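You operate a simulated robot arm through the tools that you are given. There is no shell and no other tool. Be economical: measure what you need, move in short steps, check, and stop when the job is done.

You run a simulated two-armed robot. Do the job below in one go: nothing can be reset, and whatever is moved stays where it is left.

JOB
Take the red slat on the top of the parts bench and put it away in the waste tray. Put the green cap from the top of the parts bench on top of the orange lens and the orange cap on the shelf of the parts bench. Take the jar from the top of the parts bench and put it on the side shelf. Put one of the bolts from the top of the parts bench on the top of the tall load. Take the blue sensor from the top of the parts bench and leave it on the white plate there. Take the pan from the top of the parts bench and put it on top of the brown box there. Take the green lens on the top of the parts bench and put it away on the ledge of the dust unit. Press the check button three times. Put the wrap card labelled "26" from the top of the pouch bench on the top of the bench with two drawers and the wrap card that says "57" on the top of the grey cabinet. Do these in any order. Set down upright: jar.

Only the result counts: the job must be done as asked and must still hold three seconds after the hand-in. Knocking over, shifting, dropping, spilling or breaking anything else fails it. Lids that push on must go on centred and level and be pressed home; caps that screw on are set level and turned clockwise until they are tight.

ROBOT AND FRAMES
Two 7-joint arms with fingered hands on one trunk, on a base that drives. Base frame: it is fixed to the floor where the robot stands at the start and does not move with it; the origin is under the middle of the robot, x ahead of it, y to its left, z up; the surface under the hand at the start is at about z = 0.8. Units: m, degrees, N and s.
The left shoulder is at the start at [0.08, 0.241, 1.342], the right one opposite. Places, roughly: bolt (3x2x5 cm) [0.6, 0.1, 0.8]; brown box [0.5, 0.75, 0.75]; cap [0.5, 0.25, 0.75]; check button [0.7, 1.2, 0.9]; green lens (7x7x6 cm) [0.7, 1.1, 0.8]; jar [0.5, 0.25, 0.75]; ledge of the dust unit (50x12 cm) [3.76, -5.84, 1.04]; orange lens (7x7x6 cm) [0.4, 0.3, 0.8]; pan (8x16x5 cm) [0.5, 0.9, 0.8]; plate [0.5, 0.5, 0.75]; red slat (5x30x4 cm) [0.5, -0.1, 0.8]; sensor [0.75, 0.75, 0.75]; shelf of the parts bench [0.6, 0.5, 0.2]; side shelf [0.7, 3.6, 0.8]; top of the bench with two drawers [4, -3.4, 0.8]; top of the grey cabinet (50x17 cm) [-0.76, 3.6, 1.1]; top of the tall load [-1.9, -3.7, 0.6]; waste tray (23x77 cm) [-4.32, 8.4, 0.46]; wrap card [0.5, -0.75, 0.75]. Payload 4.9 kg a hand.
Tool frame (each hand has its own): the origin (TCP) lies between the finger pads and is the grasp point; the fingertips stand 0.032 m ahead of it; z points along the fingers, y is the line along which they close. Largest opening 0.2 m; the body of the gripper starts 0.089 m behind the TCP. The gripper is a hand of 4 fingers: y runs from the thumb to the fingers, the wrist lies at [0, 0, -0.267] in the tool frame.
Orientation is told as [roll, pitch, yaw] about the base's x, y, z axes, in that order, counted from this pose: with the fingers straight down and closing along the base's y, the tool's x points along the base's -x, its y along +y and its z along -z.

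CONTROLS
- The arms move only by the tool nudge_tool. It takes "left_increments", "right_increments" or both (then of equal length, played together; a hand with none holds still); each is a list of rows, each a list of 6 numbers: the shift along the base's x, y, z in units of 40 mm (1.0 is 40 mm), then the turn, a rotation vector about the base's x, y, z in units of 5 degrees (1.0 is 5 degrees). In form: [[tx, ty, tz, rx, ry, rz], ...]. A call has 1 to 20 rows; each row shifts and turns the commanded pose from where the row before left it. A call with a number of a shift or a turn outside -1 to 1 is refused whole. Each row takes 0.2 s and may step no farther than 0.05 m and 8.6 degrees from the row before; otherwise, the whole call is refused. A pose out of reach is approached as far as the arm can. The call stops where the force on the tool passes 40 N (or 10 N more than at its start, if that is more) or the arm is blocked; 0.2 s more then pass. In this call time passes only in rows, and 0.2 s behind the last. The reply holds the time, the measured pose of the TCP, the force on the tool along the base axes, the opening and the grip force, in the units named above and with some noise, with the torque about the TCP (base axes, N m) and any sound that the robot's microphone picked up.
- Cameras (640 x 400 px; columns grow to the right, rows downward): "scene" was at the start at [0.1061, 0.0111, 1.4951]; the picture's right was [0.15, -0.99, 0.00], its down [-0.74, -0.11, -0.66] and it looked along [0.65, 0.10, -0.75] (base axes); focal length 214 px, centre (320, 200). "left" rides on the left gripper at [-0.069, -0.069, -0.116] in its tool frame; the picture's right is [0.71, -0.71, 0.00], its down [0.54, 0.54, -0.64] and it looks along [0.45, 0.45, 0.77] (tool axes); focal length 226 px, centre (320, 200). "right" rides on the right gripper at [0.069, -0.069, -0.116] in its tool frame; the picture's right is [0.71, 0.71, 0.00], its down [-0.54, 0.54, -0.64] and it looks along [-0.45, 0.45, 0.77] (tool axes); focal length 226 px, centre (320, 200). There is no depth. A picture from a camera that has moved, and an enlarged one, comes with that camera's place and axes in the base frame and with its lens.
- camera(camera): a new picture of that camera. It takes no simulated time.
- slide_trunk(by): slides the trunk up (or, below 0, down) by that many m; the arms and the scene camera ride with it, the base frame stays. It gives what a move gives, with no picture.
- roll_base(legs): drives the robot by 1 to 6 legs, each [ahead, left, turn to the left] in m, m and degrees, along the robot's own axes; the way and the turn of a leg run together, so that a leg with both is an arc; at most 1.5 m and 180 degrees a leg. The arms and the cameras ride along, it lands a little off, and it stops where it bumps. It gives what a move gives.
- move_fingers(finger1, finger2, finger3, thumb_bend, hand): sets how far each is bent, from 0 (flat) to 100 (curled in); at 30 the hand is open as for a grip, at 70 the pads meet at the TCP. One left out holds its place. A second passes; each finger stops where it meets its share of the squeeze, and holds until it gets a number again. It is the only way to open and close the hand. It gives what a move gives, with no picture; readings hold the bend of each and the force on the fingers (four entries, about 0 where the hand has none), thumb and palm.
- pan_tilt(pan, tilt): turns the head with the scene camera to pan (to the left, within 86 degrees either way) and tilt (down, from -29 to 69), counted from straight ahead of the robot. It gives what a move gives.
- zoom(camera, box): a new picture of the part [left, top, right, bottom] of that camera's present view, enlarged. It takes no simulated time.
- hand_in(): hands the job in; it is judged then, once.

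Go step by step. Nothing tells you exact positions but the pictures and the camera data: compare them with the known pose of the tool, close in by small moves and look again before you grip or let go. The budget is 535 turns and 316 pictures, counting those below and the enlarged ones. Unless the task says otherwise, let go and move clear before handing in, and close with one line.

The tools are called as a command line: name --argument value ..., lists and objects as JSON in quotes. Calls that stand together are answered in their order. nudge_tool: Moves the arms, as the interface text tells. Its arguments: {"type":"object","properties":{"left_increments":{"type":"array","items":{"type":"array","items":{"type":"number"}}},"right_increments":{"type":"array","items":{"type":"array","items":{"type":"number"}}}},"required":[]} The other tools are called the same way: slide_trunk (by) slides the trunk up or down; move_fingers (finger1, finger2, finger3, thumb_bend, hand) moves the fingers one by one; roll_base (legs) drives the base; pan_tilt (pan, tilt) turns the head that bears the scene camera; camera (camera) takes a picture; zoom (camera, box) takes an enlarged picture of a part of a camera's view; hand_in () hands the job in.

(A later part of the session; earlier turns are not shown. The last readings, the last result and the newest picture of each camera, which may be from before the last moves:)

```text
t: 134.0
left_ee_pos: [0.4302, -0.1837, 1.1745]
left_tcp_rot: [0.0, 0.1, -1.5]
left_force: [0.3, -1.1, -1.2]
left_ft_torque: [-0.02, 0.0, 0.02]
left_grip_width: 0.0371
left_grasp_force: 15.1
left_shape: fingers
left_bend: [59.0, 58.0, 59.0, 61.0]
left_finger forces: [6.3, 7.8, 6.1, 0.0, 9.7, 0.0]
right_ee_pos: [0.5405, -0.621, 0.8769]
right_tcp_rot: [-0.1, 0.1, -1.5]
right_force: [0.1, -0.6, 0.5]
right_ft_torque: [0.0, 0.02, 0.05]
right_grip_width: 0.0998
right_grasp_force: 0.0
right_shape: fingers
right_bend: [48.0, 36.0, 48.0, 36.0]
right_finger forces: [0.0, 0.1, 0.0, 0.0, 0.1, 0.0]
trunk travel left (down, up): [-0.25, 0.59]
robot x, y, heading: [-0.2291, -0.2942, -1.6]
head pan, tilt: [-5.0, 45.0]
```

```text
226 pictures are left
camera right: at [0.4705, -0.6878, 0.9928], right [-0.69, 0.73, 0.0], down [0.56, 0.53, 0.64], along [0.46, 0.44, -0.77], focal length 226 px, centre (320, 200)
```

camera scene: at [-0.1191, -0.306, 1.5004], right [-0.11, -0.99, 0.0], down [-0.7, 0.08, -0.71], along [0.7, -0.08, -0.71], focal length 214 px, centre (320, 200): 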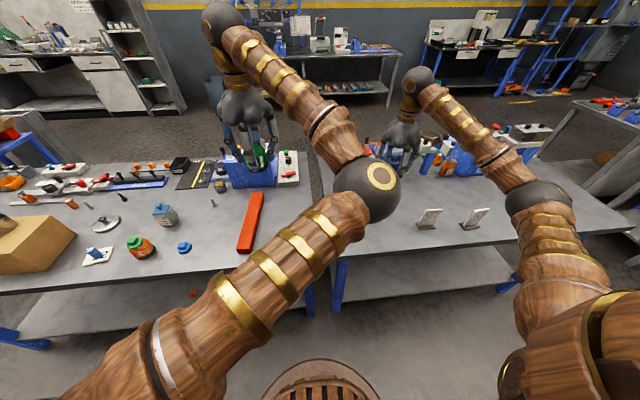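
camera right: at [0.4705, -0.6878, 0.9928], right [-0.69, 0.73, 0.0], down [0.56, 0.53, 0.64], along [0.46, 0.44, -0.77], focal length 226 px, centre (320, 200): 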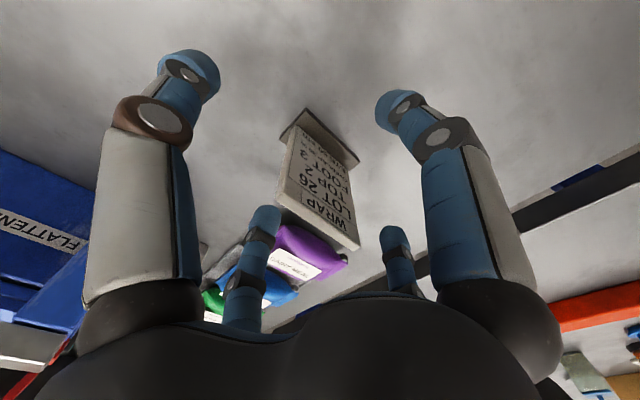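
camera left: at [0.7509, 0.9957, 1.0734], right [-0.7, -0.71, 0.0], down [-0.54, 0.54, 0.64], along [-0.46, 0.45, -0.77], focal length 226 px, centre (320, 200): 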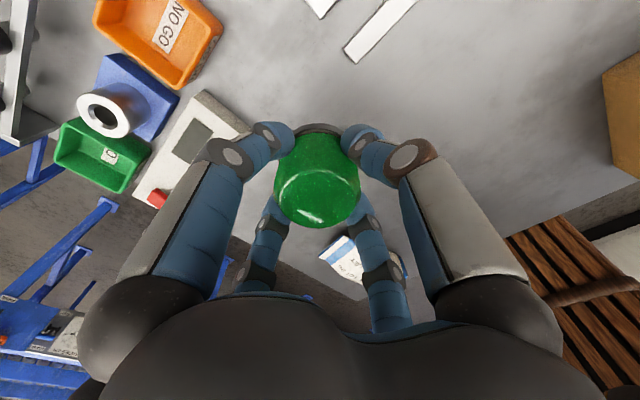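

move_fingers --hand "right" --finger1 72 --finger3 72

camera --camera "right"

```text
t: 135.0
left_ee_pos: [0.4297, -0.1825, 1.1748]
left_tcp_rot: [-0.1, 0.0, -1.5]
left_force: [-0.3, 0.2, -1.3]
left_ft_torque: [0.0, 0.04, 0.02]
left_grip_width: 0.0374
left_grasp_force: 15.4
left_shape: fingers
left_bend: [59.0, 58.0, 59.0, 61.0]
left_finger forces: [6.3, 7.8, 6.2, 0.0, 9.7, 0.0]
right_ee_pos: [0.5391, -0.6203, 0.8762]
right_tcp_rot: [0.0, 0.0, -1.5]
right_force: [0.4, -0.2, -0.2]
right_ft_torque: [-0.01, -0.02, 0.01]
right_grip_width: 0.0806
right_grasp_force: 4.3
right_shape: fingers
right_bend: [69.0, 36.0, 69.0, 36.0]
right_finger forces: [4.2, 0.0, 4.1, 0.1, 0.0, 0.0]
trunk travel left (down, up): [-0.25, 0.59]
robot x, y, heading: [-0.2288, -0.2934, -1.3]
head pan, tilt: [-5.0, 45.0]
```

```text
225 pictures are left
camera right: at [0.4703, -0.6876, 0.9932], right [-0.69, 0.72, 0.0], down [0.56, 0.53, 0.64], along [0.46, 0.44, -0.77], focal length 226 px, centre (320, 200)
```

right: 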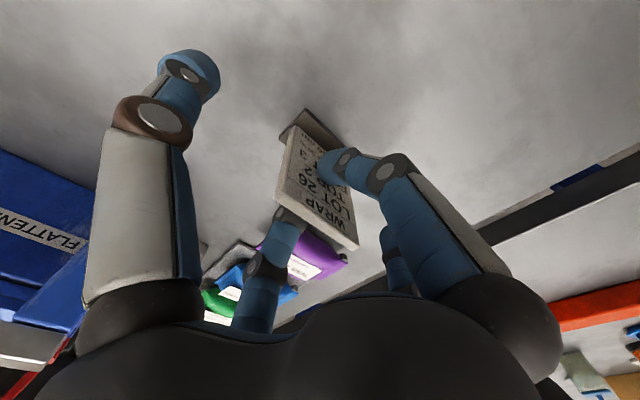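

move_fingers --hand "right" --finger2 62 --thumb_bend 62 --finger1 74 --finger3 74

nudge_tool --right_increments '[[0, 0, 0.5, 0, 0, 0], [0, 0, 1, 0, 0, 0], [0, 0, 1, 0, 0, 0], [0, 0, 1, 0, 0, 0], [0, 0, 1, 0, 0, 0]]'

camera --camera "right"

```text
t: 136.0
left_ee_pos: [0.4297, -0.182, 1.176]
left_tcp_rot: [-0.1, 0.0, -1.4]
left_force: [-0.7, 0.2, -0.9]
left_ft_torque: [-0.02, 0.02, -0.06]
left_grip_width: 0.0373
left_grasp_force: 14.9
left_shape: fingers
left_bend: [59.0, 58.0, 59.0, 61.0]
left_finger forces: [6.2, 7.8, 6.0, 0.1, 9.7, 0.0]
right_ee_pos: [0.5395, -0.6208, 0.8768]
right_tcp_rot: [-0.2, 0.2, -1.5]
right_force: [0.0, 0.0, -0.3]
right_ft_torque: [0.0, 0.0, 0.02]
right_grip_width: 0.0275
right_grasp_force: 13.5
right_shape: fingers
right_bend: [72.0, 58.0, 72.0, 59.0]
right_finger forces: [6.5, 6.4, 6.4, 0.0, 7.6, 0.0]
trunk travel left (down, up): [-0.25, 0.59]
robot x, y, heading: [-0.2265, -0.2951, -1.3]
head pan, tilt: [-5.0, 45.0]
```

```text
t: 137.2
left_ee_pos: [0.4288, -0.181, 1.176]
left_tcp_rot: [0.1, 0.0, -1.5]
left_force: [-0.2, 0.0, -1.4]
left_ft_torque: [0.01, -0.03, 0.01]
left_grip_width: 0.0373
left_grasp_force: 15.3
left_shape: fingers
left_bend: [59.0, 58.0, 59.0, 61.0]
left_finger forces: [6.2, 7.9, 6.0, 0.0, 9.7, 0.0]
right_ee_pos: [0.5402, -0.618, 1.0555]
right_tcp_rot: [-0.2, 0.2, -1.5]
right_force: [-0.9, -0.3, -1.4]
right_ft_torque: [-0.01, -0.03, -0.01]
right_grip_width: 0.0272
right_grasp_force: 13.5
right_shape: fingers
right_bend: [72.0, 58.0, 72.0, 59.0]
right_finger forces: [6.3, 6.3, 6.4, 0.0, 7.5, 0.0]
trunk travel left (down, up): [-0.25, 0.59]
robot x, y, heading: [-0.2318, -0.2963, -1.4]
head pan, tilt: [-5.0, 45.0]
```

```text
224 pictures are left
camera right: at [0.4701, -0.6854, 1.1712], right [-0.69, 0.72, 0.0], down [0.56, 0.53, 0.64], along [0.46, 0.44, -0.77], focal length 226 px, centre (320, 200)
```

right: 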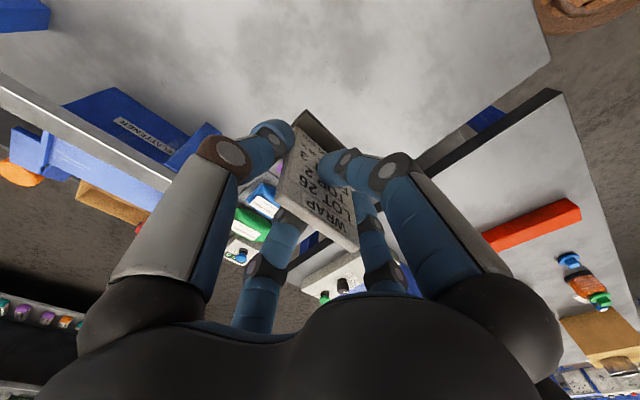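

Card 26 held. I raise both hands, retract, and turn right to scout the route.

nudge_tool --left_increments '[[-0.4, 0.3, 0.6, 0, 0, 0], [-0.4, 0.3, 0.6, 0, 0, 0], [-0.4, 0.3, 0.6, 0, 0, 0], [-0.4, 0.3, 0.6, 0, 0, 0], [-0.4, 0.3, 0.6, 0, 0, 0], [0, 0, 0, 0, 0, 0], [0, 0, 0, 0, 0, 0]]' --right_increments '[[-0.4, 0, 0.9, 0, 0, 0], [-0.9, 0, 0.8, 0, 0, 0], [-0.9, 0, 0.8, 0, 0, 0], [-0.9, 0, 0.8, 0, 0, 0], [-0.9, 0, 0.8, 0, 0, 0], [-0.9, 0, 0.8, 0, 0, 0], [-0.9, 0, 0.8, 0, 0, 0]]'

roll_base --legs '[[-0.15, 0, 0], [0, 0, -88]]'

pan_tilt --pan 30 --tilt 20

camera --camera "scene"

pan_tilt --pan -20 --tilt 20

camera --camera "scene"

```text
t: 138.8
left_ee_pos: [0.3477, -0.1225, 1.2962]
left_tcp_rot: [0.0, -0.1, -1.5]
left_force: [-0.6, 0.2, -1.0]
left_ft_torque: [-0.02, -0.04, -0.02]
left_grip_width: 0.0371
left_grasp_force: 15.1
left_shape: fingers
left_bend: [59.0, 58.0, 59.0, 61.0]
left_finger forces: [6.2, 7.9, 6.1, 0.0, 9.7, 0.0]
right_ee_pos: [0.3077, -0.6184, 1.285]
right_tcp_rot: [-0.1, 0.1, -1.4]
right_force: [-0.6, -0.1, -1.2]
right_ft_torque: [-0.04, -0.03, 0.03]
right_grip_width: 0.0269
right_grasp_force: 13.0
right_shape: fingers
right_bend: [72.0, 58.0, 72.0, 59.0]
right_finger forces: [6.0, 6.3, 6.3, 0.0, 7.5, 0.1]
trunk travel left (down, up): [-0.25, 0.59]
robot x, y, heading: [-0.227, -0.2912, -1.7]
head pan, tilt: [-5.0, 45.0]
```

```text
t: 143.8
left_ee_pos: [-0.1769, -0.8594, 1.2952]
left_tcp_rot: [0.1, -0.1, -88.5]
left_force: [0.0, 0.4, -0.6]
left_ft_torque: [0.0, -0.03, 0.01]
left_grip_width: 0.0371
left_grasp_force: 14.3
left_shape: fingers
left_bend: [59.0, 58.0, 59.0, 61.0]
left_finger forces: [6.1, 7.8, 5.9, 0.1, 9.5, 0.0]
right_ee_pos: [-0.6741, -0.847, 1.284]
right_tcp_rot: [-0.1, 0.0, -88.4]
right_force: [-0.2, 0.2, -0.8]
right_ft_torque: [0.0, -0.03, -0.02]
right_grip_width: 0.0275
right_grasp_force: 12.1
right_shape: fingers
right_bend: [72.0, 58.0, 72.0, 59.0]
right_finger forces: [5.4, 6.3, 6.0, 0.0, 7.5, 0.1]
trunk travel left (down, up): [-0.25, 0.59]
robot x, y, heading: [-0.3819, -0.2922, -88.3]
head pan, tilt: [-5.0, 45.0]
```

```text
t: 144.9
left_ee_pos: [-0.1774, -0.8582, 1.2959]
left_tcp_rot: [0.0, 0.0, -88.4]
left_force: [0.7, 0.0, -1.2]
left_ft_torque: [0.01, 0.02, 0.03]
left_grip_width: 0.0374
left_grasp_force: 14.6
left_shape: fingers
left_bend: [59.0, 58.0, 59.0, 61.0]
left_finger forces: [6.1, 7.8, 5.8, 0.0, 9.5, 0.0]
right_ee_pos: [-0.6728, -0.8457, 1.2842]
right_tcp_rot: [-0.1, 0.2, -88.4]
right_force: [0.6, -0.4, -0.2]
right_ft_torque: [0.01, 0.01, 0.01]
right_grip_width: 0.0273
right_grasp_force: 12.5
right_shape: fingers
right_bend: [72.0, 58.0, 72.0, 59.0]
right_finger forces: [5.4, 6.1, 5.9, 0.1, 7.4, 0.1]
trunk travel left (down, up): [-0.25, 0.59]
robot x, y, heading: [-0.3792, -0.2926, -88.5]
head pan, tilt: [30.0, 20.0]
```

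```text
223 pictures are left
camera scene: at [-0.3313, -0.4017, 1.5389], right [-0.85, -0.52, 0.0], down [-0.18, 0.29, -0.94], along [0.49, -0.8, -0.34], focal length 214 px, centre (320, 200)
```

scene: 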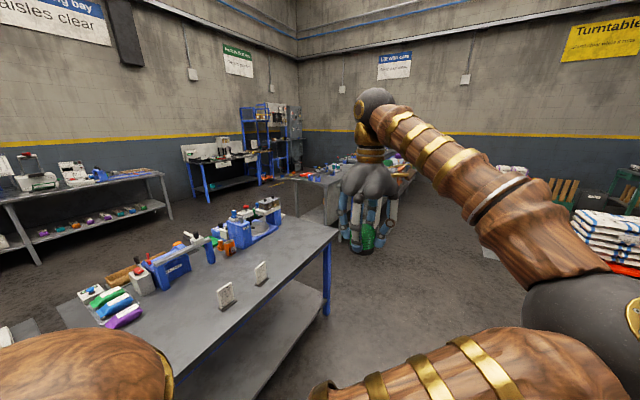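

```text
t: 146.0
left_ee_pos: [-0.1768, -0.8595, 1.2956]
left_tcp_rot: [0.0, 0.1, -88.4]
left_force: [0.3, 0.4, -1.9]
left_ft_torque: [0.03, 0.03, 0.02]
left_grip_width: 0.0375
left_grasp_force: 14.5
left_shape: fingers
left_bend: [59.0, 58.0, 59.0, 61.0]
left_finger forces: [6.1, 7.8, 5.9, 0.0, 9.5, 0.0]
right_ee_pos: [-0.6732, -0.8469, 1.285]
right_tcp_rot: [-0.2, 0.1, -88.4]
right_force: [0.1, -0.4, -0.2]
right_ft_torque: [0.0, -0.01, 0.01]
right_grip_width: 0.0272
right_grasp_force: 12.2
right_shape: fingers
right_bend: [72.0, 58.0, 72.0, 59.0]
right_finger forces: [5.5, 6.1, 6.0, 0.0, 7.4, 0.0]
trunk travel left (down, up): [-0.25, 0.59]
robot x, y, heading: [-0.3792, -0.2895, -88.2]
head pan, tilt: [-20.0, 20.0]
```

```text
222 pictures are left
camera scene: at [-0.4094, -0.4107, 1.539], right [-0.95, 0.32, 0.0], down [0.11, 0.32, -0.94], along [-0.3, -0.89, -0.34], focal length 214 px, centre (320, 200)
```

scene: 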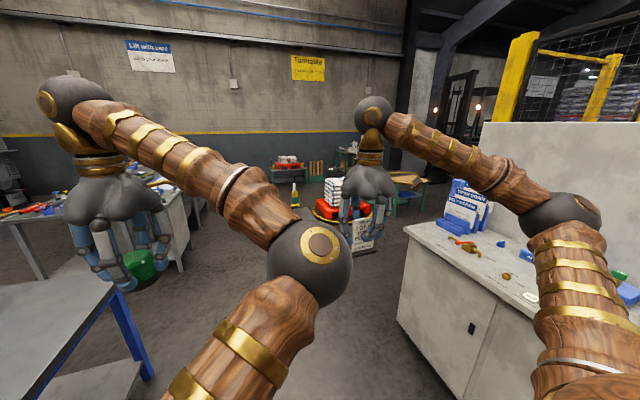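

I drive forward along the aisle and look at the gap after the pouch bench.

roll_base --legs '[[0.9, 0.0, 0]]'

pan_tilt --pan 55 --tilt 25

camera --camera "scene"

pan_tilt --pan 10 --tilt 25

camera --camera "scene"

```text
t: 150.8
left_ee_pos: [-0.1722, -1.7713, 1.2949]
left_tcp_rot: [0.0, 0.0, -89.6]
left_force: [1.0, -0.3, -0.7]
left_ft_torque: [-0.03, 0.0, 0.0]
left_grip_width: 0.0371
left_grasp_force: 14.9
left_shape: fingers
left_bend: [59.0, 58.0, 59.0, 61.0]
left_finger forces: [6.3, 7.8, 5.8, 0.0, 9.5, 0.1]
right_ee_pos: [-0.6681, -1.7499, 1.285]
right_tcp_rot: [-0.1, 0.1, -89.5]
right_force: [-0.2, 0.6, -0.8]
right_ft_torque: [-0.02, -0.01, -0.02]
right_grip_width: 0.0273
right_grasp_force: 12.8
right_shape: fingers
right_bend: [72.0, 58.0, 72.0, 59.0]
right_finger forces: [5.4, 6.2, 5.9, 0.0, 7.3, 0.0]
trunk travel left (down, up): [-0.25, 0.59]
robot x, y, heading: [-0.3651, -1.2012, -89.5]
head pan, tilt: [-20.0, 20.0]
```

```text
t: 152.3
left_ee_pos: [-0.1723, -1.772, 1.2964]
left_tcp_rot: [0.0, 0.0, -89.5]
left_force: [-0.2, 0.2, -0.9]
left_ft_torque: [0.05, -0.01, -0.01]
left_grip_width: 0.0374
left_grasp_force: 14.5
left_shape: fingers
left_bend: [59.0, 58.0, 59.0, 61.0]
left_finger forces: [6.3, 7.8, 5.8, 0.0, 9.5, 0.1]
right_ee_pos: [-0.6675, -1.7499, 1.2852]
right_tcp_rot: [-0.2, 0.2, -89.4]
right_force: [-0.2, -0.6, 0.0]
right_ft_torque: [0.01, 0.0, 0.02]
right_grip_width: 0.0274
right_grasp_force: 12.8
right_shape: fingers
right_bend: [72.0, 58.0, 72.0, 59.0]
right_finger forces: [5.4, 6.2, 5.8, 0.0, 7.4, 0.0]
trunk travel left (down, up): [-0.25, 0.59]
robot x, y, heading: [-0.364, -1.2026, -89.7]
head pan, tilt: [55.0, 25.0]
```

```text
221 pictures are left
camera scene: at [-0.2887, -1.2838, 1.5309], right [-0.57, -0.82, 0.0], down [-0.35, 0.24, -0.91], along [0.75, -0.51, -0.42], focal length 214 px, centre (320, 200)
```

scene: 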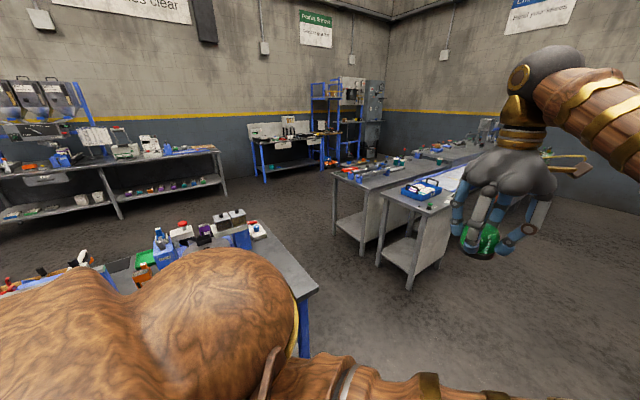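

```text
t: 153.4
left_ee_pos: [-0.1722, -1.772, 1.297]
left_tcp_rot: [0.0, -0.1, -89.5]
left_force: [0.1, -0.4, -1.4]
left_ft_torque: [0.02, -0.02, 0.03]
left_grip_width: 0.0373
left_grasp_force: 14.6
left_shape: fingers
left_bend: [59.0, 58.0, 59.0, 61.0]
left_finger forces: [6.3, 7.9, 5.7, 0.0, 9.5, 0.0]
right_ee_pos: [-0.6677, -1.7503, 1.284]
right_tcp_rot: [-0.1, 0.0, -89.5]
right_force: [-0.3, -0.1, -1.0]
right_ft_torque: [-0.03, -0.02, 0.02]
right_grip_width: 0.0273
right_grasp_force: 13.0
right_shape: fingers
right_bend: [72.0, 58.0, 72.0, 59.0]
right_finger forces: [5.4, 6.3, 6.0, 0.0, 7.4, 0.1]
trunk travel left (down, up): [-0.25, 0.59]
robot x, y, heading: [-0.3666, -1.1954, -89.6]
head pan, tilt: [10.0, 25.0]
```

```text
220 pictures are left
camera scene: at [-0.3477, -1.3222, 1.5309], right [-0.98, -0.18, 0.0], down [-0.08, 0.42, -0.91], along [0.17, -0.89, -0.42], focal length 214 px, centre (320, 200)
```

scene: 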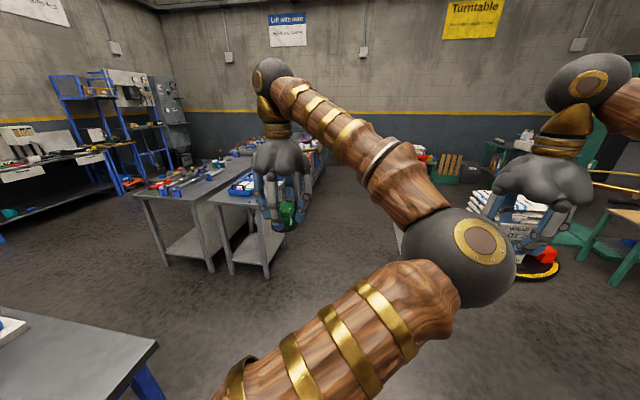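

The gap (y≈-1.65 to -2.65) is passable. I drive through it towards +x.

roll_base --legs '[[0.95, 0, 0], [0, 0, 89.5], [1.3, 0, 0]]'

pan_tilt --pan -20 --tilt 20

camera --camera "scene"

```text
t: 168.3
left_ee_pos: [1.5256, -1.9243, 1.2959]
left_tcp_rot: [0.0, 0.0, 1.7]
left_force: [-1.1, 0.6, -1.3]
left_ft_torque: [-0.02, 0.0, 0.02]
left_grip_width: 0.0371
left_grasp_force: 14.9
left_shape: fingers
left_bend: [59.0, 58.0, 59.0, 61.0]
left_finger forces: [6.1, 7.8, 5.5, 0.0, 9.4, 0.1]
right_ee_pos: [1.5125, -2.4209, 1.2847]
right_tcp_rot: [-0.1, 0.1, 1.6]
right_force: [-0.1, 0.5, -0.7]
right_ft_torque: [0.03, 0.02, 0.0]
right_grip_width: 0.027
right_grasp_force: 11.8
right_shape: fingers
right_bend: [72.0, 58.0, 72.0, 59.0]
right_finger forces: [5.0, 6.0, 5.7, 0.0, 7.4, 0.0]
trunk travel left (down, up): [-0.25, 0.59]
robot x, y, heading: [0.9568, -2.123, 1.5]
head pan, tilt: [10.0, 25.0]
```

```text
t: 169.3
left_ee_pos: [1.5252, -1.9242, 1.296]
left_tcp_rot: [0.0, 0.1, 1.6]
left_force: [1.4, -1.1, -1.2]
left_ft_torque: [-0.01, 0.0, 0.02]
left_grip_width: 0.0373
left_grasp_force: 14.5
left_shape: fingers
left_bend: [59.0, 58.0, 59.0, 61.0]
left_finger forces: [6.1, 7.8, 5.5, 0.0, 9.5, 0.0]
right_ee_pos: [1.5127, -2.4208, 1.2826]
right_tcp_rot: [-0.1, 0.1, 1.6]
right_force: [0.1, 0.7, -0.4]
right_ft_torque: [0.01, 0.0, -0.02]
right_grip_width: 0.0272
right_grasp_force: 11.9
right_shape: fingers
right_bend: [72.0, 58.0, 72.0, 59.0]
right_finger forces: [5.0, 6.1, 5.7, 0.0, 7.4, 0.1]
trunk travel left (down, up): [-0.25, 0.59]
robot x, y, heading: [0.9548, -2.1244, 1.6]
head pan, tilt: [-20.0, 20.0]
```

```text
219 pictures are left
camera scene: at [1.0747, -2.1551, 1.539], right [-0.32, -0.95, 0.0], down [-0.32, 0.11, -0.94], along [0.89, -0.3, -0.34], focal length 214 px, centre (320, 200)
```

scene: 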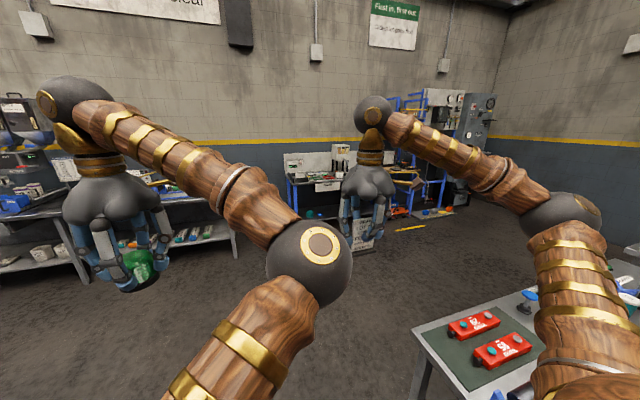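

roll_base --legs '[[1.05, 0, 0], [0.6, -1.0, -1.6]]'

pan_tilt --pan -5 --tilt 30

camera --camera "scene"

```text
t: 180.2
left_ee_pos: [3.1848, -2.9188, 1.2959]
left_tcp_rot: [-0.1, 0.0, -1.2]
left_force: [0.4, -0.8, -1.2]
left_ft_torque: [-0.02, -0.02, 0.0]
left_grip_width: 0.0371
left_grasp_force: 14.9
left_shape: fingers
left_bend: [59.0, 58.0, 59.0, 61.0]
left_finger forces: [6.2, 7.7, 5.6, 0.0, 9.4, 0.0]
right_ee_pos: [3.1481, -3.413, 1.2845]
right_tcp_rot: [-0.1, 0.2, -1.2]
right_force: [0.0, -0.1, 0.3]
right_ft_torque: [-0.01, -0.02, 0.02]
right_grip_width: 0.0273
right_grasp_force: 11.9
right_shape: fingers
right_bend: [72.0, 58.0, 72.0, 59.0]
right_finger forces: [5.0, 6.1, 5.7, 0.1, 7.4, 0.1]
trunk travel left (down, up): [-0.25, 0.59]
robot x, y, heading: [2.6082, -3.094, -1.4]
head pan, tilt: [-20.0, 20.0]
```

```text
t: 181.0
left_ee_pos: [3.1843, -2.9196, 1.2963]
left_tcp_rot: [0.0, -0.1, -1.2]
left_force: [1.0, -0.2, -1.0]
left_ft_torque: [-0.03, -0.04, -0.01]
left_grip_width: 0.0371
left_grasp_force: 14.3
left_shape: fingers
left_bend: [59.0, 58.0, 59.0, 61.0]
left_finger forces: [6.1, 7.9, 5.5, 0.0, 9.3, 0.0]
right_ee_pos: [3.1482, -3.4147, 1.2841]
right_tcp_rot: [-0.1, 0.1, -1.2]
right_force: [-0.5, 0.0, -0.2]
right_ft_torque: [-0.02, 0.03, 0.0]
right_grip_width: 0.0272
right_grasp_force: 11.8
right_shape: fingers
right_bend: [72.0, 58.0, 72.0, 59.0]
right_finger forces: [5.1, 6.2, 5.7, 0.0, 7.5, 0.0]
trunk travel left (down, up): [-0.25, 0.59]
robot x, y, heading: [2.6079, -3.0957, -1.4]
head pan, tilt: [-5.0, 30.0]
```

```text
218 pictures are left
camera scene: at [2.7266, -3.1049, 1.523], right [-0.11, -0.99, 0.0], down [-0.5, 0.05, -0.87], along [0.86, -0.09, -0.5], focal length 214 px, centre (320, 200)
```

scene: 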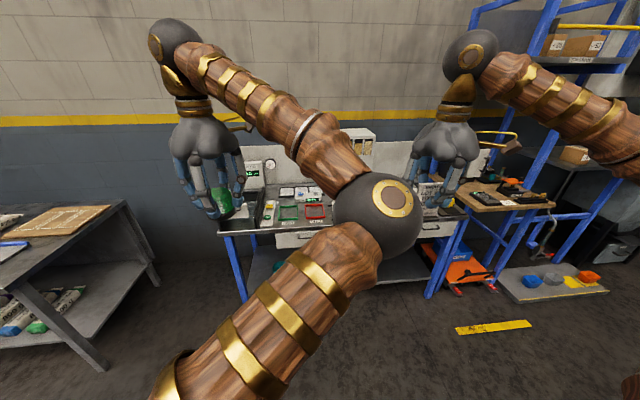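

roll_base --legs '[[0.45, -0.1, 1.4]]'

pan_tilt --pan 0 --tilt 50

camera --camera "scene"

camera --camera "right"

camera --camera "left"

```text
t: 183.7
left_ee_pos: [3.6258, -3.008, 1.2969]
left_tcp_rot: [0.0, -0.1, 0.1]
left_force: [-1.0, 0.7, -1.6]
left_ft_torque: [-0.04, 0.0, 0.01]
left_grip_width: 0.0368
left_grasp_force: 14.2
left_shape: fingers
left_bend: [59.0, 58.0, 59.0, 61.0]
left_finger forces: [6.1, 7.8, 5.7, 0.0, 9.5, 0.0]
right_ee_pos: [3.6013, -3.5037, 1.285]
right_tcp_rot: [-0.1, 0.1, 0.1]
right_force: [-0.2, 0.1, -0.8]
right_ft_torque: [0.02, -0.02, 0.02]
right_grip_width: 0.0273
right_grasp_force: 12.2
right_shape: fingers
right_bend: [72.0, 58.0, 72.0, 59.0]
right_finger forces: [4.9, 6.1, 5.7, 0.1, 7.4, 0.0]
trunk travel left (down, up): [-0.25, 0.59]
robot x, y, heading: [3.0569, -3.1953, 0.1]
head pan, tilt: [-5.0, 30.0]
```

```text
t: 184.6
left_ee_pos: [3.6263, -3.0074, 1.2962]
left_tcp_rot: [0.0, 0.0, 0.1]
left_force: [0.0, -1.3, -0.3]
left_ft_torque: [0.0, -0.02, 0.04]
left_grip_width: 0.037
left_grasp_force: 14.7
left_shape: fingers
left_bend: [59.0, 58.0, 59.0, 61.0]
left_finger forces: [6.2, 7.8, 5.6, 0.0, 9.4, 0.0]
right_ee_pos: [3.6007, -3.5039, 1.2848]
right_tcp_rot: [-0.1, 0.1, 0.0]
right_force: [0.2, 0.0, -0.9]
right_ft_torque: [0.01, 0.0, -0.02]
right_grip_width: 0.0271
right_grasp_force: 12.3
right_shape: fingers
right_bend: [72.0, 58.0, 72.0, 59.0]
right_finger forces: [4.9, 6.1, 5.7, 0.0, 7.4, 0.0]
trunk travel left (down, up): [-0.25, 0.59]
robot x, y, heading: [3.0533, -3.1989, 0.0]
head pan, tilt: [0.0, 50.0]
```

```text
217 pictures are left
camera scene: at [3.1599, -3.1955, 1.4934], right [0.0, -1.0, 0.0], down [-0.77, 0.0, -0.64], along [0.64, 0.0, -0.77], focal length 214 px, centre (320, 200)
```

scene: 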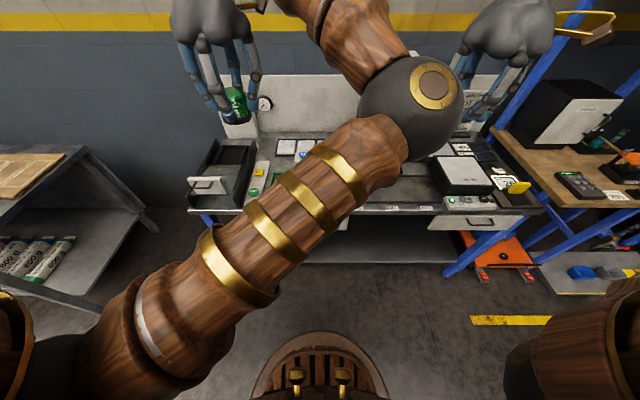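

```text
216 pictures are left
camera right: at [3.5335, -3.5731, 1.401], right [-0.71, 0.71, 0.0], down [0.54, 0.54, 0.64], along [0.45, 0.45, -0.77], focal length 226 px, centre (320, 200)
```

right: 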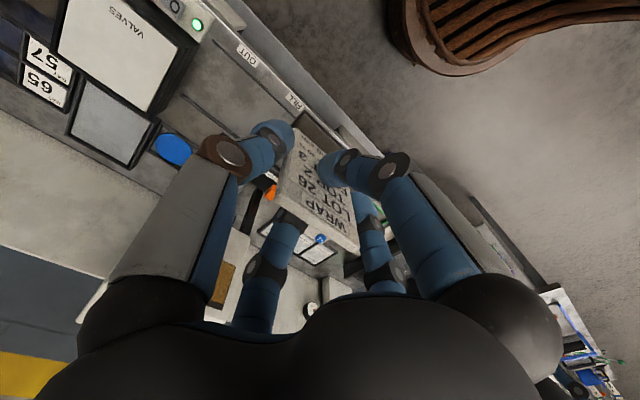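

```text
215 pictures are left
camera left: at [3.6946, -3.0763, 1.4114], right [-0.71, -0.71, 0.0], down [-0.54, 0.54, 0.64], along [-0.46, 0.45, -0.77], focal length 226 px, centre (320, 200)
```

left: 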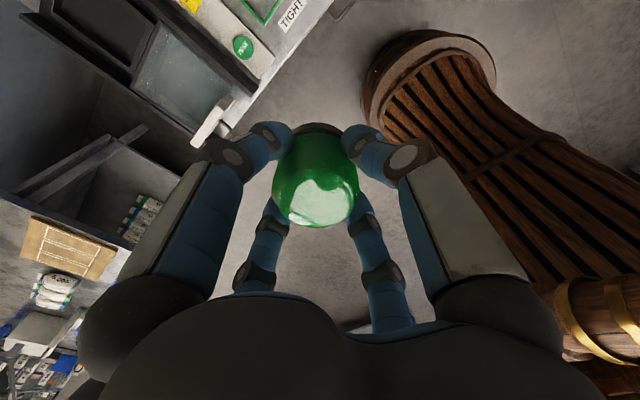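

nudge_tool --left_increments '[[-0.3, 0.9, 0, 0, 0, 0], [-0.3, 0.9, 0, 0, 0, 0], [-0.3, 0.9, 0, 0, 0, 0], [-0.3, 0.9, 0, 0, 0, 0], [-0.3, 0.9, 0, 0, 0, 0], [-0.3, 0.9, 0, 0, 0, 0], [-0.3, 0.9, 0, 0, 0, 0], [-0.3, 0.9, 0, 0, 0, 0], [-0.3, 0.9, 0, 0, 0, 0]]'

pan_tilt --pan -10 --tilt 45

camera --camera "scene"

zoom --camera "scene" --box '[130, 100, 470, 240]'

```text
t: 186.6
left_ee_pos: [3.5199, -2.6827, 1.297]
left_tcp_rot: [-0.1, 0.1, 0.2]
left_force: [-0.4, 0.7, -1.7]
left_ft_torque: [-0.06, 0.01, -0.02]
left_grip_width: 0.0369
left_grasp_force: 14.7
left_shape: fingers
left_bend: [59.0, 58.0, 59.0, 61.0]
left_finger forces: [6.1, 7.8, 5.5, 0.1, 9.6, 0.0]
right_ee_pos: [3.6016, -3.5005, 1.2853]
right_tcp_rot: [-0.2, 0.2, 0.1]
right_force: [-0.3, 1.1, -0.1]
right_ft_torque: [-0.05, 0.02, 0.02]
right_grip_width: 0.0271
right_grasp_force: 11.8
right_shape: fingers
right_bend: [72.0, 58.0, 72.0, 59.0]
right_finger forces: [5.0, 6.0, 5.7, 0.1, 7.4, 0.1]
trunk travel left (down, up): [-0.25, 0.59]
robot x, y, heading: [3.0509, -3.1949, -0.1]
head pan, tilt: [0.0, 50.0]
```

```text
t: 187.3
left_ee_pos: [3.5195, -2.6844, 1.2978]
left_tcp_rot: [0.0, 0.0, 0.0]
left_force: [0.2, -0.2, -0.9]
left_ft_torque: [-0.02, -0.02, -0.01]
left_grip_width: 0.0373
left_grasp_force: 14.6
left_shape: fingers
left_bend: [59.0, 58.0, 59.0, 61.0]
left_finger forces: [6.1, 7.8, 5.5, 0.0, 9.4, 0.1]
right_ee_pos: [3.6003, -3.5025, 1.285]
right_tcp_rot: [-0.2, 0.0, 0.1]
right_force: [-0.5, 0.0, -0.4]
right_ft_torque: [0.02, -0.01, 0.01]
right_grip_width: 0.027
right_grasp_force: 11.5
right_shape: fingers
right_bend: [72.0, 58.0, 72.0, 59.0]
right_finger forces: [5.1, 6.1, 5.7, 0.1, 7.4, 0.0]
trunk travel left (down, up): [-0.25, 0.59]
robot x, y, heading: [3.0566, -3.1953, 0.3]
head pan, tilt: [-10.0, 45.0]
```

```text
214 pictures are left
camera scene: at [3.1628, -3.2094, 1.5003], right [-0.17, -0.99, 0.0], down [-0.7, 0.12, -0.71], along [0.7, -0.12, -0.71], focal length 214 px, centre (320, 200)
```

scene: 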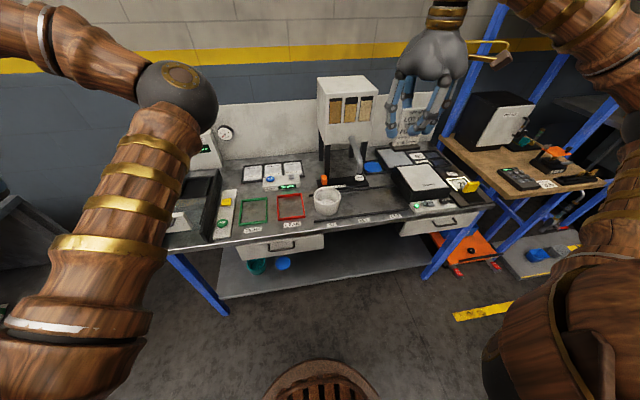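

```text
1.88 times, centred on (300, 170) of scene
camera zoom: at [3.1628, -3.2094, 1.5003], right [-0.17, -0.99, 0.0], down [-0.7, 0.12, -0.71], along [0.7, -0.12, -0.71], focal length 404 px, centre (358, 256)
```

zoom: 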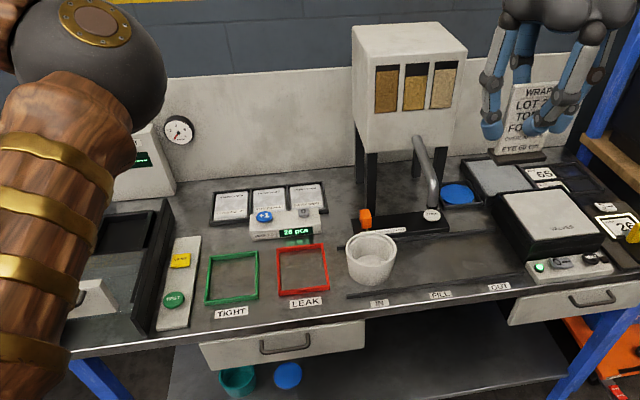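

zoom --camera "scene" --box '[200, 150, 360, 250]'

```text
4.00 times, centred on (280, 200) of scene
camera zoom: at [3.1628, -3.2094, 1.5003], right [-0.17, -0.99, 0.0], down [-0.7, 0.12, -0.71], along [0.7, -0.12, -0.71], focal length 858 px, centre (480, 200)
```

zoom: 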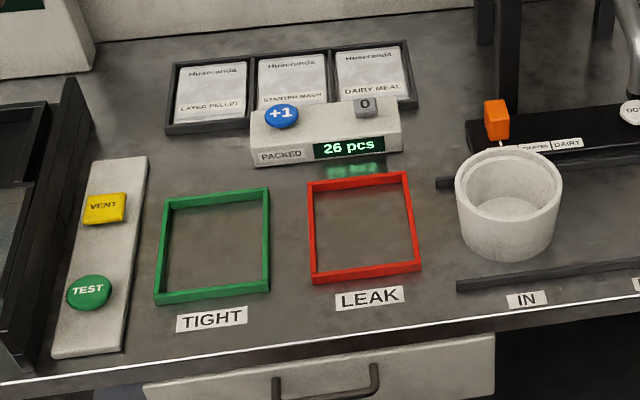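

A free patch exists behind the green TIGHT frame at about (3.972,-3.005). I shift the base left so the right hand reaches it well.

roll_base --legs '[[0.1, 0.43, 0]]'

nudge_tool --right_increments '[[0.9, 0.2, 0, 0, 0, 0], [0.9, 0.2, 0, 0, 0, 0], [0.9, 0.2, 0, 0, 0, 0], [0.9, 0.2, 0, 0, 0, 0], [0.9, 0.2, 0, 0, 0, 0], [0.9, 0.2, 0, 0, 0, 0], [0.3, 0, -0.9, 0, 0, 0], [0, 0, -0.9, 0, 0, 0], [0, 0, -0.9, 0, 0, 0], [0, 0, -0.9, 0, 0, 0]]'

camera --camera "right"

pan_tilt --pan -15 --tilt 45

camera --camera "scene"

```text
t: 189.9
left_ee_pos: [3.6182, -2.2601, 1.2976]
left_tcp_rot: [0.0, -0.1, 0.1]
left_force: [-0.2, -0.5, -0.5]
left_ft_torque: [-0.02, 0.0, 0.0]
left_grip_width: 0.0371
left_grasp_force: 14.3
left_shape: fingers
left_bend: [59.0, 58.0, 59.0, 61.0]
left_finger forces: [6.1, 7.7, 5.5, 0.0, 9.6, 0.0]
right_ee_pos: [3.6991, -3.079, 1.2854]
right_tcp_rot: [0.0, 0.1, 0.0]
right_force: [-0.2, 0.5, -1.3]
right_ft_torque: [0.0, -0.02, -0.01]
right_grip_width: 0.027
right_grasp_force: 11.9
right_shape: fingers
right_bend: [72.0, 58.0, 72.0, 59.0]
right_finger forces: [5.0, 6.0, 5.7, 0.1, 7.3, 0.0]
trunk travel left (down, up): [-0.25, 0.59]
robot x, y, heading: [3.1488, -2.7707, -0.0]
head pan, tilt: [-10.0, 45.0]
```

```text
t: 192.2
left_ee_pos: [3.6195, -2.2603, 1.2973]
left_tcp_rot: [0.0, 0.1, 0.1]
left_force: [-0.1, 0.0, -1.1]
left_ft_torque: [0.0, 0.04, 0.03]
left_grip_width: 0.0369
left_grasp_force: 14.8
left_shape: fingers
left_bend: [59.0, 58.0, 59.0, 61.0]
left_finger forces: [6.1, 7.8, 5.5, 0.1, 9.5, 0.1]
right_ee_pos: [3.9281, -3.0296, 1.1396]
right_tcp_rot: [-0.1, 0.0, 0.1]
right_force: [0.9, 0.1, -0.5]
right_ft_torque: [0.02, -0.01, -0.03]
right_grip_width: 0.0274
right_grasp_force: 12.1
right_shape: fingers
right_bend: [72.0, 58.0, 72.0, 59.0]
right_finger forces: [5.0, 6.1, 5.6, 0.0, 7.4, 0.0]
trunk travel left (down, up): [-0.25, 0.59]
robot x, y, heading: [3.1537, -2.7743, -0.1]
head pan, tilt: [-10.0, 45.0]
```

```text
211 pictures are left
camera right: at [3.8613, -3.1, 1.2567], right [-0.71, 0.71, 0.0], down [0.54, 0.54, 0.64], along [0.45, 0.45, -0.77], focal length 226 px, centre (320, 200)
```

right: 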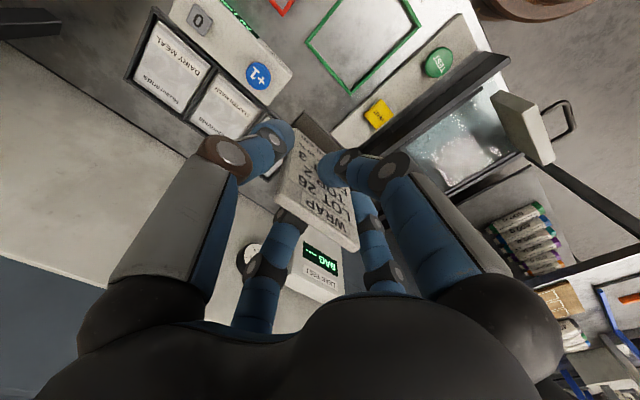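

```text
t: 192.8
left_ee_pos: [3.6167, -2.2605, 1.2966]
left_tcp_rot: [-0.1, 0.0, 0.1]
left_force: [0.2, -0.1, -0.7]
left_ft_torque: [0.01, -0.02, 0.03]
left_grip_width: 0.037
left_grasp_force: 13.9
left_shape: fingers
left_bend: [59.0, 58.0, 59.0, 61.0]
left_finger forces: [6.1, 7.8, 5.6, 0.0, 9.4, 0.1]
right_ee_pos: [3.9276, -3.0303, 1.1408]
right_tcp_rot: [-0.1, 0.1, 0.1]
right_force: [-0.9, -0.3, 0.1]
right_ft_torque: [-0.02, -0.02, -0.01]
right_grip_width: 0.0275
right_grasp_force: 11.6
right_shape: fingers
right_bend: [72.0, 58.0, 72.0, 59.0]
right_finger forces: [4.9, 6.0, 5.7, 0.0, 7.2, 0.0]
trunk travel left (down, up): [-0.25, 0.59]
robot x, y, heading: [3.1515, -2.7694, -0.2]
head pan, tilt: [-15.0, 45.0]
```

```text
210 pictures are left
camera scene: at [3.2598, -2.7915, 1.5003], right [-0.26, -0.97, 0.0], down [-0.68, 0.18, -0.71], along [0.68, -0.18, -0.71], focal length 214 px, centre (320, 200)
```

scene: 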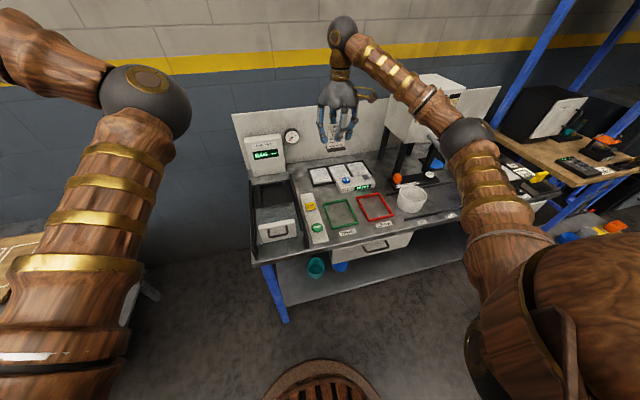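

zoom --camera "scene" --box '[260, 130, 420, 250]'

```text
3.33 times, centred on (340, 190) of scene
camera zoom: at [3.2598, -2.7915, 1.5003], right [-0.26, -0.97, 0.0], down [-0.68, 0.18, -0.71], along [0.68, -0.18, -0.71], focal length 715 px, centre (253, 233)
```

zoom: 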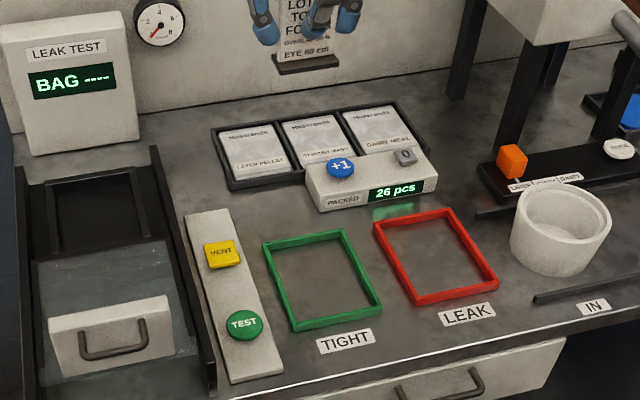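

nudge_tool --right_increments '[[0.52, 0.27, -0.8, 0, 0, 0], [0.52, 0.28, -0.8, 0, 0, 0], [0, 0, -1, 0, 0, 0], [0, 0, -1, 0, 0, 0], [0, 0, -1, 0, 0, 0], [0, 0, -1, 0, 0, 0]]'

zoom --camera "scene" --box '[260, 130, 420, 250]'

camera --camera "right"

```text
t: 194.2
left_ee_pos: [3.6167, -2.2606, 1.2965]
left_tcp_rot: [0.0, 0.1, 0.1]
left_force: [1.3, 0.0, -1.9]
left_ft_torque: [-0.02, 0.03, -0.02]
left_grip_width: 0.037
left_grasp_force: 13.8
left_shape: fingers
left_bend: [59.0, 58.0, 59.0, 61.0]
left_finger forces: [6.0, 7.8, 5.6, 0.1, 9.5, 0.0]
right_ee_pos: [3.9694, -3.0078, 0.9163]
right_tcp_rot: [-0.2, 0.1, 0.1]
right_force: [-0.2, -0.2, -0.8]
right_ft_torque: [0.0, -0.06, 0.01]
right_grip_width: 0.027
right_grasp_force: 11.7
right_shape: fingers
right_bend: [72.0, 58.0, 72.0, 59.0]
right_finger forces: [4.9, 6.2, 5.5, 0.0, 7.5, 0.1]
trunk travel left (down, up): [-0.25, 0.59]
robot x, y, heading: [3.1521, -2.7707, 0.0]
head pan, tilt: [-15.0, 45.0]
```

```text
3.33 times, centred on (340, 190) of scene
camera zoom: at [3.2603, -2.7918, 1.5004], right [-0.26, -0.97, 0.0], down [-0.68, 0.18, -0.71], along [0.68, -0.18, -0.71], focal length 715 px, centre (253, 233)
```

zoom: 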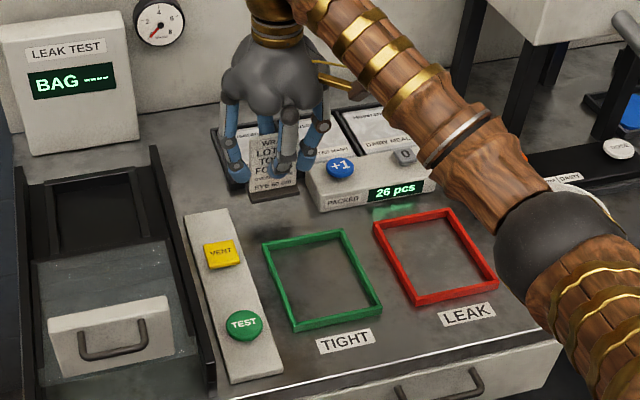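

```text
207 pictures are left
camera right: at [3.9016, -3.0775, 1.0329], right [-0.71, 0.71, 0.0], down [0.54, 0.54, 0.64], along [0.45, 0.45, -0.77], focal length 226 px, centre (320, 200)
```

right: 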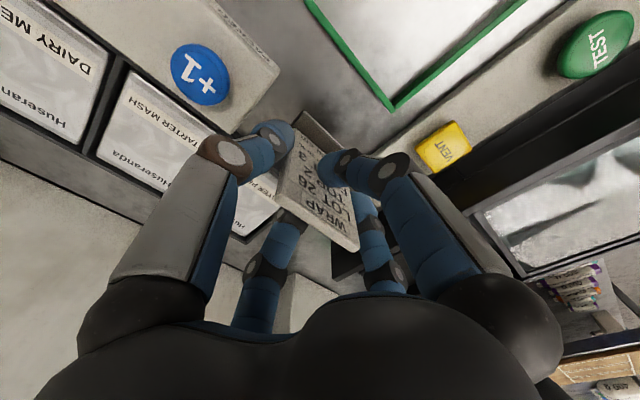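

nudge_tool --right_increments '[[0, 0.05, -0.5, 0, 0, 0], [0, 0, -0.3, 0, 0, 0]]'

nudge_tool --right_increments '[[0, 0, -0.12, 0, 0, 0]]'

nudge_tool --right_increments '[[0, 0, -0.1, 0, 0, 0]]'

```text
t: 194.8
left_ee_pos: [3.6186, -2.2612, 1.2973]
left_tcp_rot: [0.0, 0.0, 0.0]
left_force: [0.2, 0.6, -0.4]
left_ft_torque: [0.01, -0.03, -0.01]
left_grip_width: 0.0368
left_grasp_force: 14.2
left_shape: fingers
left_bend: [59.0, 58.0, 59.0, 61.0]
left_finger forces: [6.1, 7.8, 5.5, 0.1, 9.5, 0.1]
right_ee_pos: [3.9706, -3.0065, 0.8823]
right_tcp_rot: [-0.1, 0.1, 0.1]
right_force: [0.2, 0.2, -1.2]
right_ft_torque: [0.02, -0.01, 0.0]
right_grip_width: 0.0271
right_grasp_force: 12.0
right_shape: fingers
right_bend: [72.0, 58.0, 72.0, 59.0]
right_finger forces: [4.9, 6.2, 5.5, 0.1, 7.4, 0.0]
trunk travel left (down, up): [-0.25, 0.59]
robot x, y, heading: [3.1546, -2.7697, 0.2]
head pan, tilt: [-15.0, 45.0]
```

```text
t: 195.2
left_ee_pos: [3.6171, -2.2605, 1.2975]
left_tcp_rot: [0.0, 0.1, 0.1]
left_force: [0.6, -0.8, -1.1]
left_ft_torque: [0.02, 0.0, 0.03]
left_grip_width: 0.0368
left_grasp_force: 14.5
left_shape: fingers
left_bend: [59.0, 58.0, 59.0, 61.0]
left_finger forces: [6.1, 7.8, 5.6, 0.0, 9.4, 0.1]
right_ee_pos: [3.9704, -3.006, 0.8788]
right_tcp_rot: [-0.1, 0.0, 0.2]
right_force: [0.7, -0.3, -0.2]
right_ft_torque: [0.05, -0.03, 0.02]
right_grip_width: 0.0274
right_grasp_force: 11.5
right_shape: fingers
right_bend: [72.0, 58.0, 72.0, 59.0]
right_finger forces: [4.9, 6.2, 5.7, 0.1, 7.3, 0.1]
trunk travel left (down, up): [-0.25, 0.59]
robot x, y, heading: [3.1516, -2.7671, 0.2]
head pan, tilt: [-15.0, 45.0]
```

```text
t: 195.6
left_ee_pos: [3.6174, -2.2605, 1.2973]
left_tcp_rot: [0.0, 0.0, 0.2]
left_force: [0.1, 0.1, -1.1]
left_ft_torque: [-0.01, 0.0, 0.01]
left_grip_width: 0.037
left_grasp_force: 14.1
left_shape: fingers
left_bend: [59.0, 58.0, 59.0, 61.0]
left_finger forces: [6.1, 7.8, 5.5, 0.0, 9.5, 0.1]
right_ee_pos: [3.969, -3.0066, 0.8751]
right_tcp_rot: [0.0, 0.1, 0.2]
right_force: [-1.0, 0.1, 0.6]
right_ft_torque: [-0.02, 0.05, -0.02]
right_grip_width: 0.0273
right_grasp_force: 12.4
right_shape: fingers
right_bend: [72.0, 58.0, 72.0, 59.0]
right_finger forces: [5.0, 6.2, 5.8, 0.1, 7.3, 0.0]
trunk travel left (down, up): [-0.25, 0.59]
robot x, y, heading: [3.1524, -2.7666, -0.1]
head pan, tilt: [-15.0, 45.0]
```

nudge_tool --right_increments '[[0, 0, -0.08, 0, 0, 0]]'

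zoom --camera "scene" --box '[300, 150, 380, 210]'

```text
t: 196.0
left_ee_pos: [3.6168, -2.2598, 1.2986]
left_tcp_rot: [0.0, 0.0, 0.1]
left_force: [-0.7, 1.1, -1.0]
left_ft_torque: [-0.03, -0.01, -0.02]
left_grip_width: 0.0366
left_grasp_force: 14.2
left_shape: fingers
left_bend: [59.0, 58.0, 59.0, 61.0]
left_finger forces: [6.1, 7.8, 5.5, 0.0, 9.5, 0.0]
right_ee_pos: [3.9686, -3.0054, 0.8751]
right_tcp_rot: [-0.1, 0.0, 0.0]
right_force: [3.6, -1.3, 8.5]
right_ft_torque: [-0.05, -0.08, 0.01]
right_grip_width: 0.027
right_grasp_force: 14.3
right_shape: fingers
right_bend: [72.0, 58.0, 72.0, 59.0]
right_finger forces: [5.6, 6.5, 8.2, 0.0, 8.2, 0.0]
trunk travel left (down, up): [-0.25, 0.59]
robot x, y, heading: [3.1547, -2.7695, 0.1]
head pan, tilt: [-15.0, 45.0]
```

```text
6.67 times, centred on (340, 180) of scene
camera zoom: at [3.2585, -2.791, 1.5006], right [-0.26, -0.97, 0.0], down [-0.68, 0.18, -0.71], along [0.68, -0.18, -0.71], focal length 1430 px, centre (187, 333)
```

zoom: 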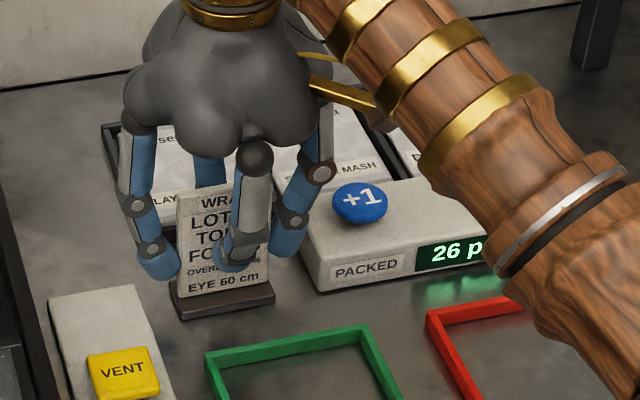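

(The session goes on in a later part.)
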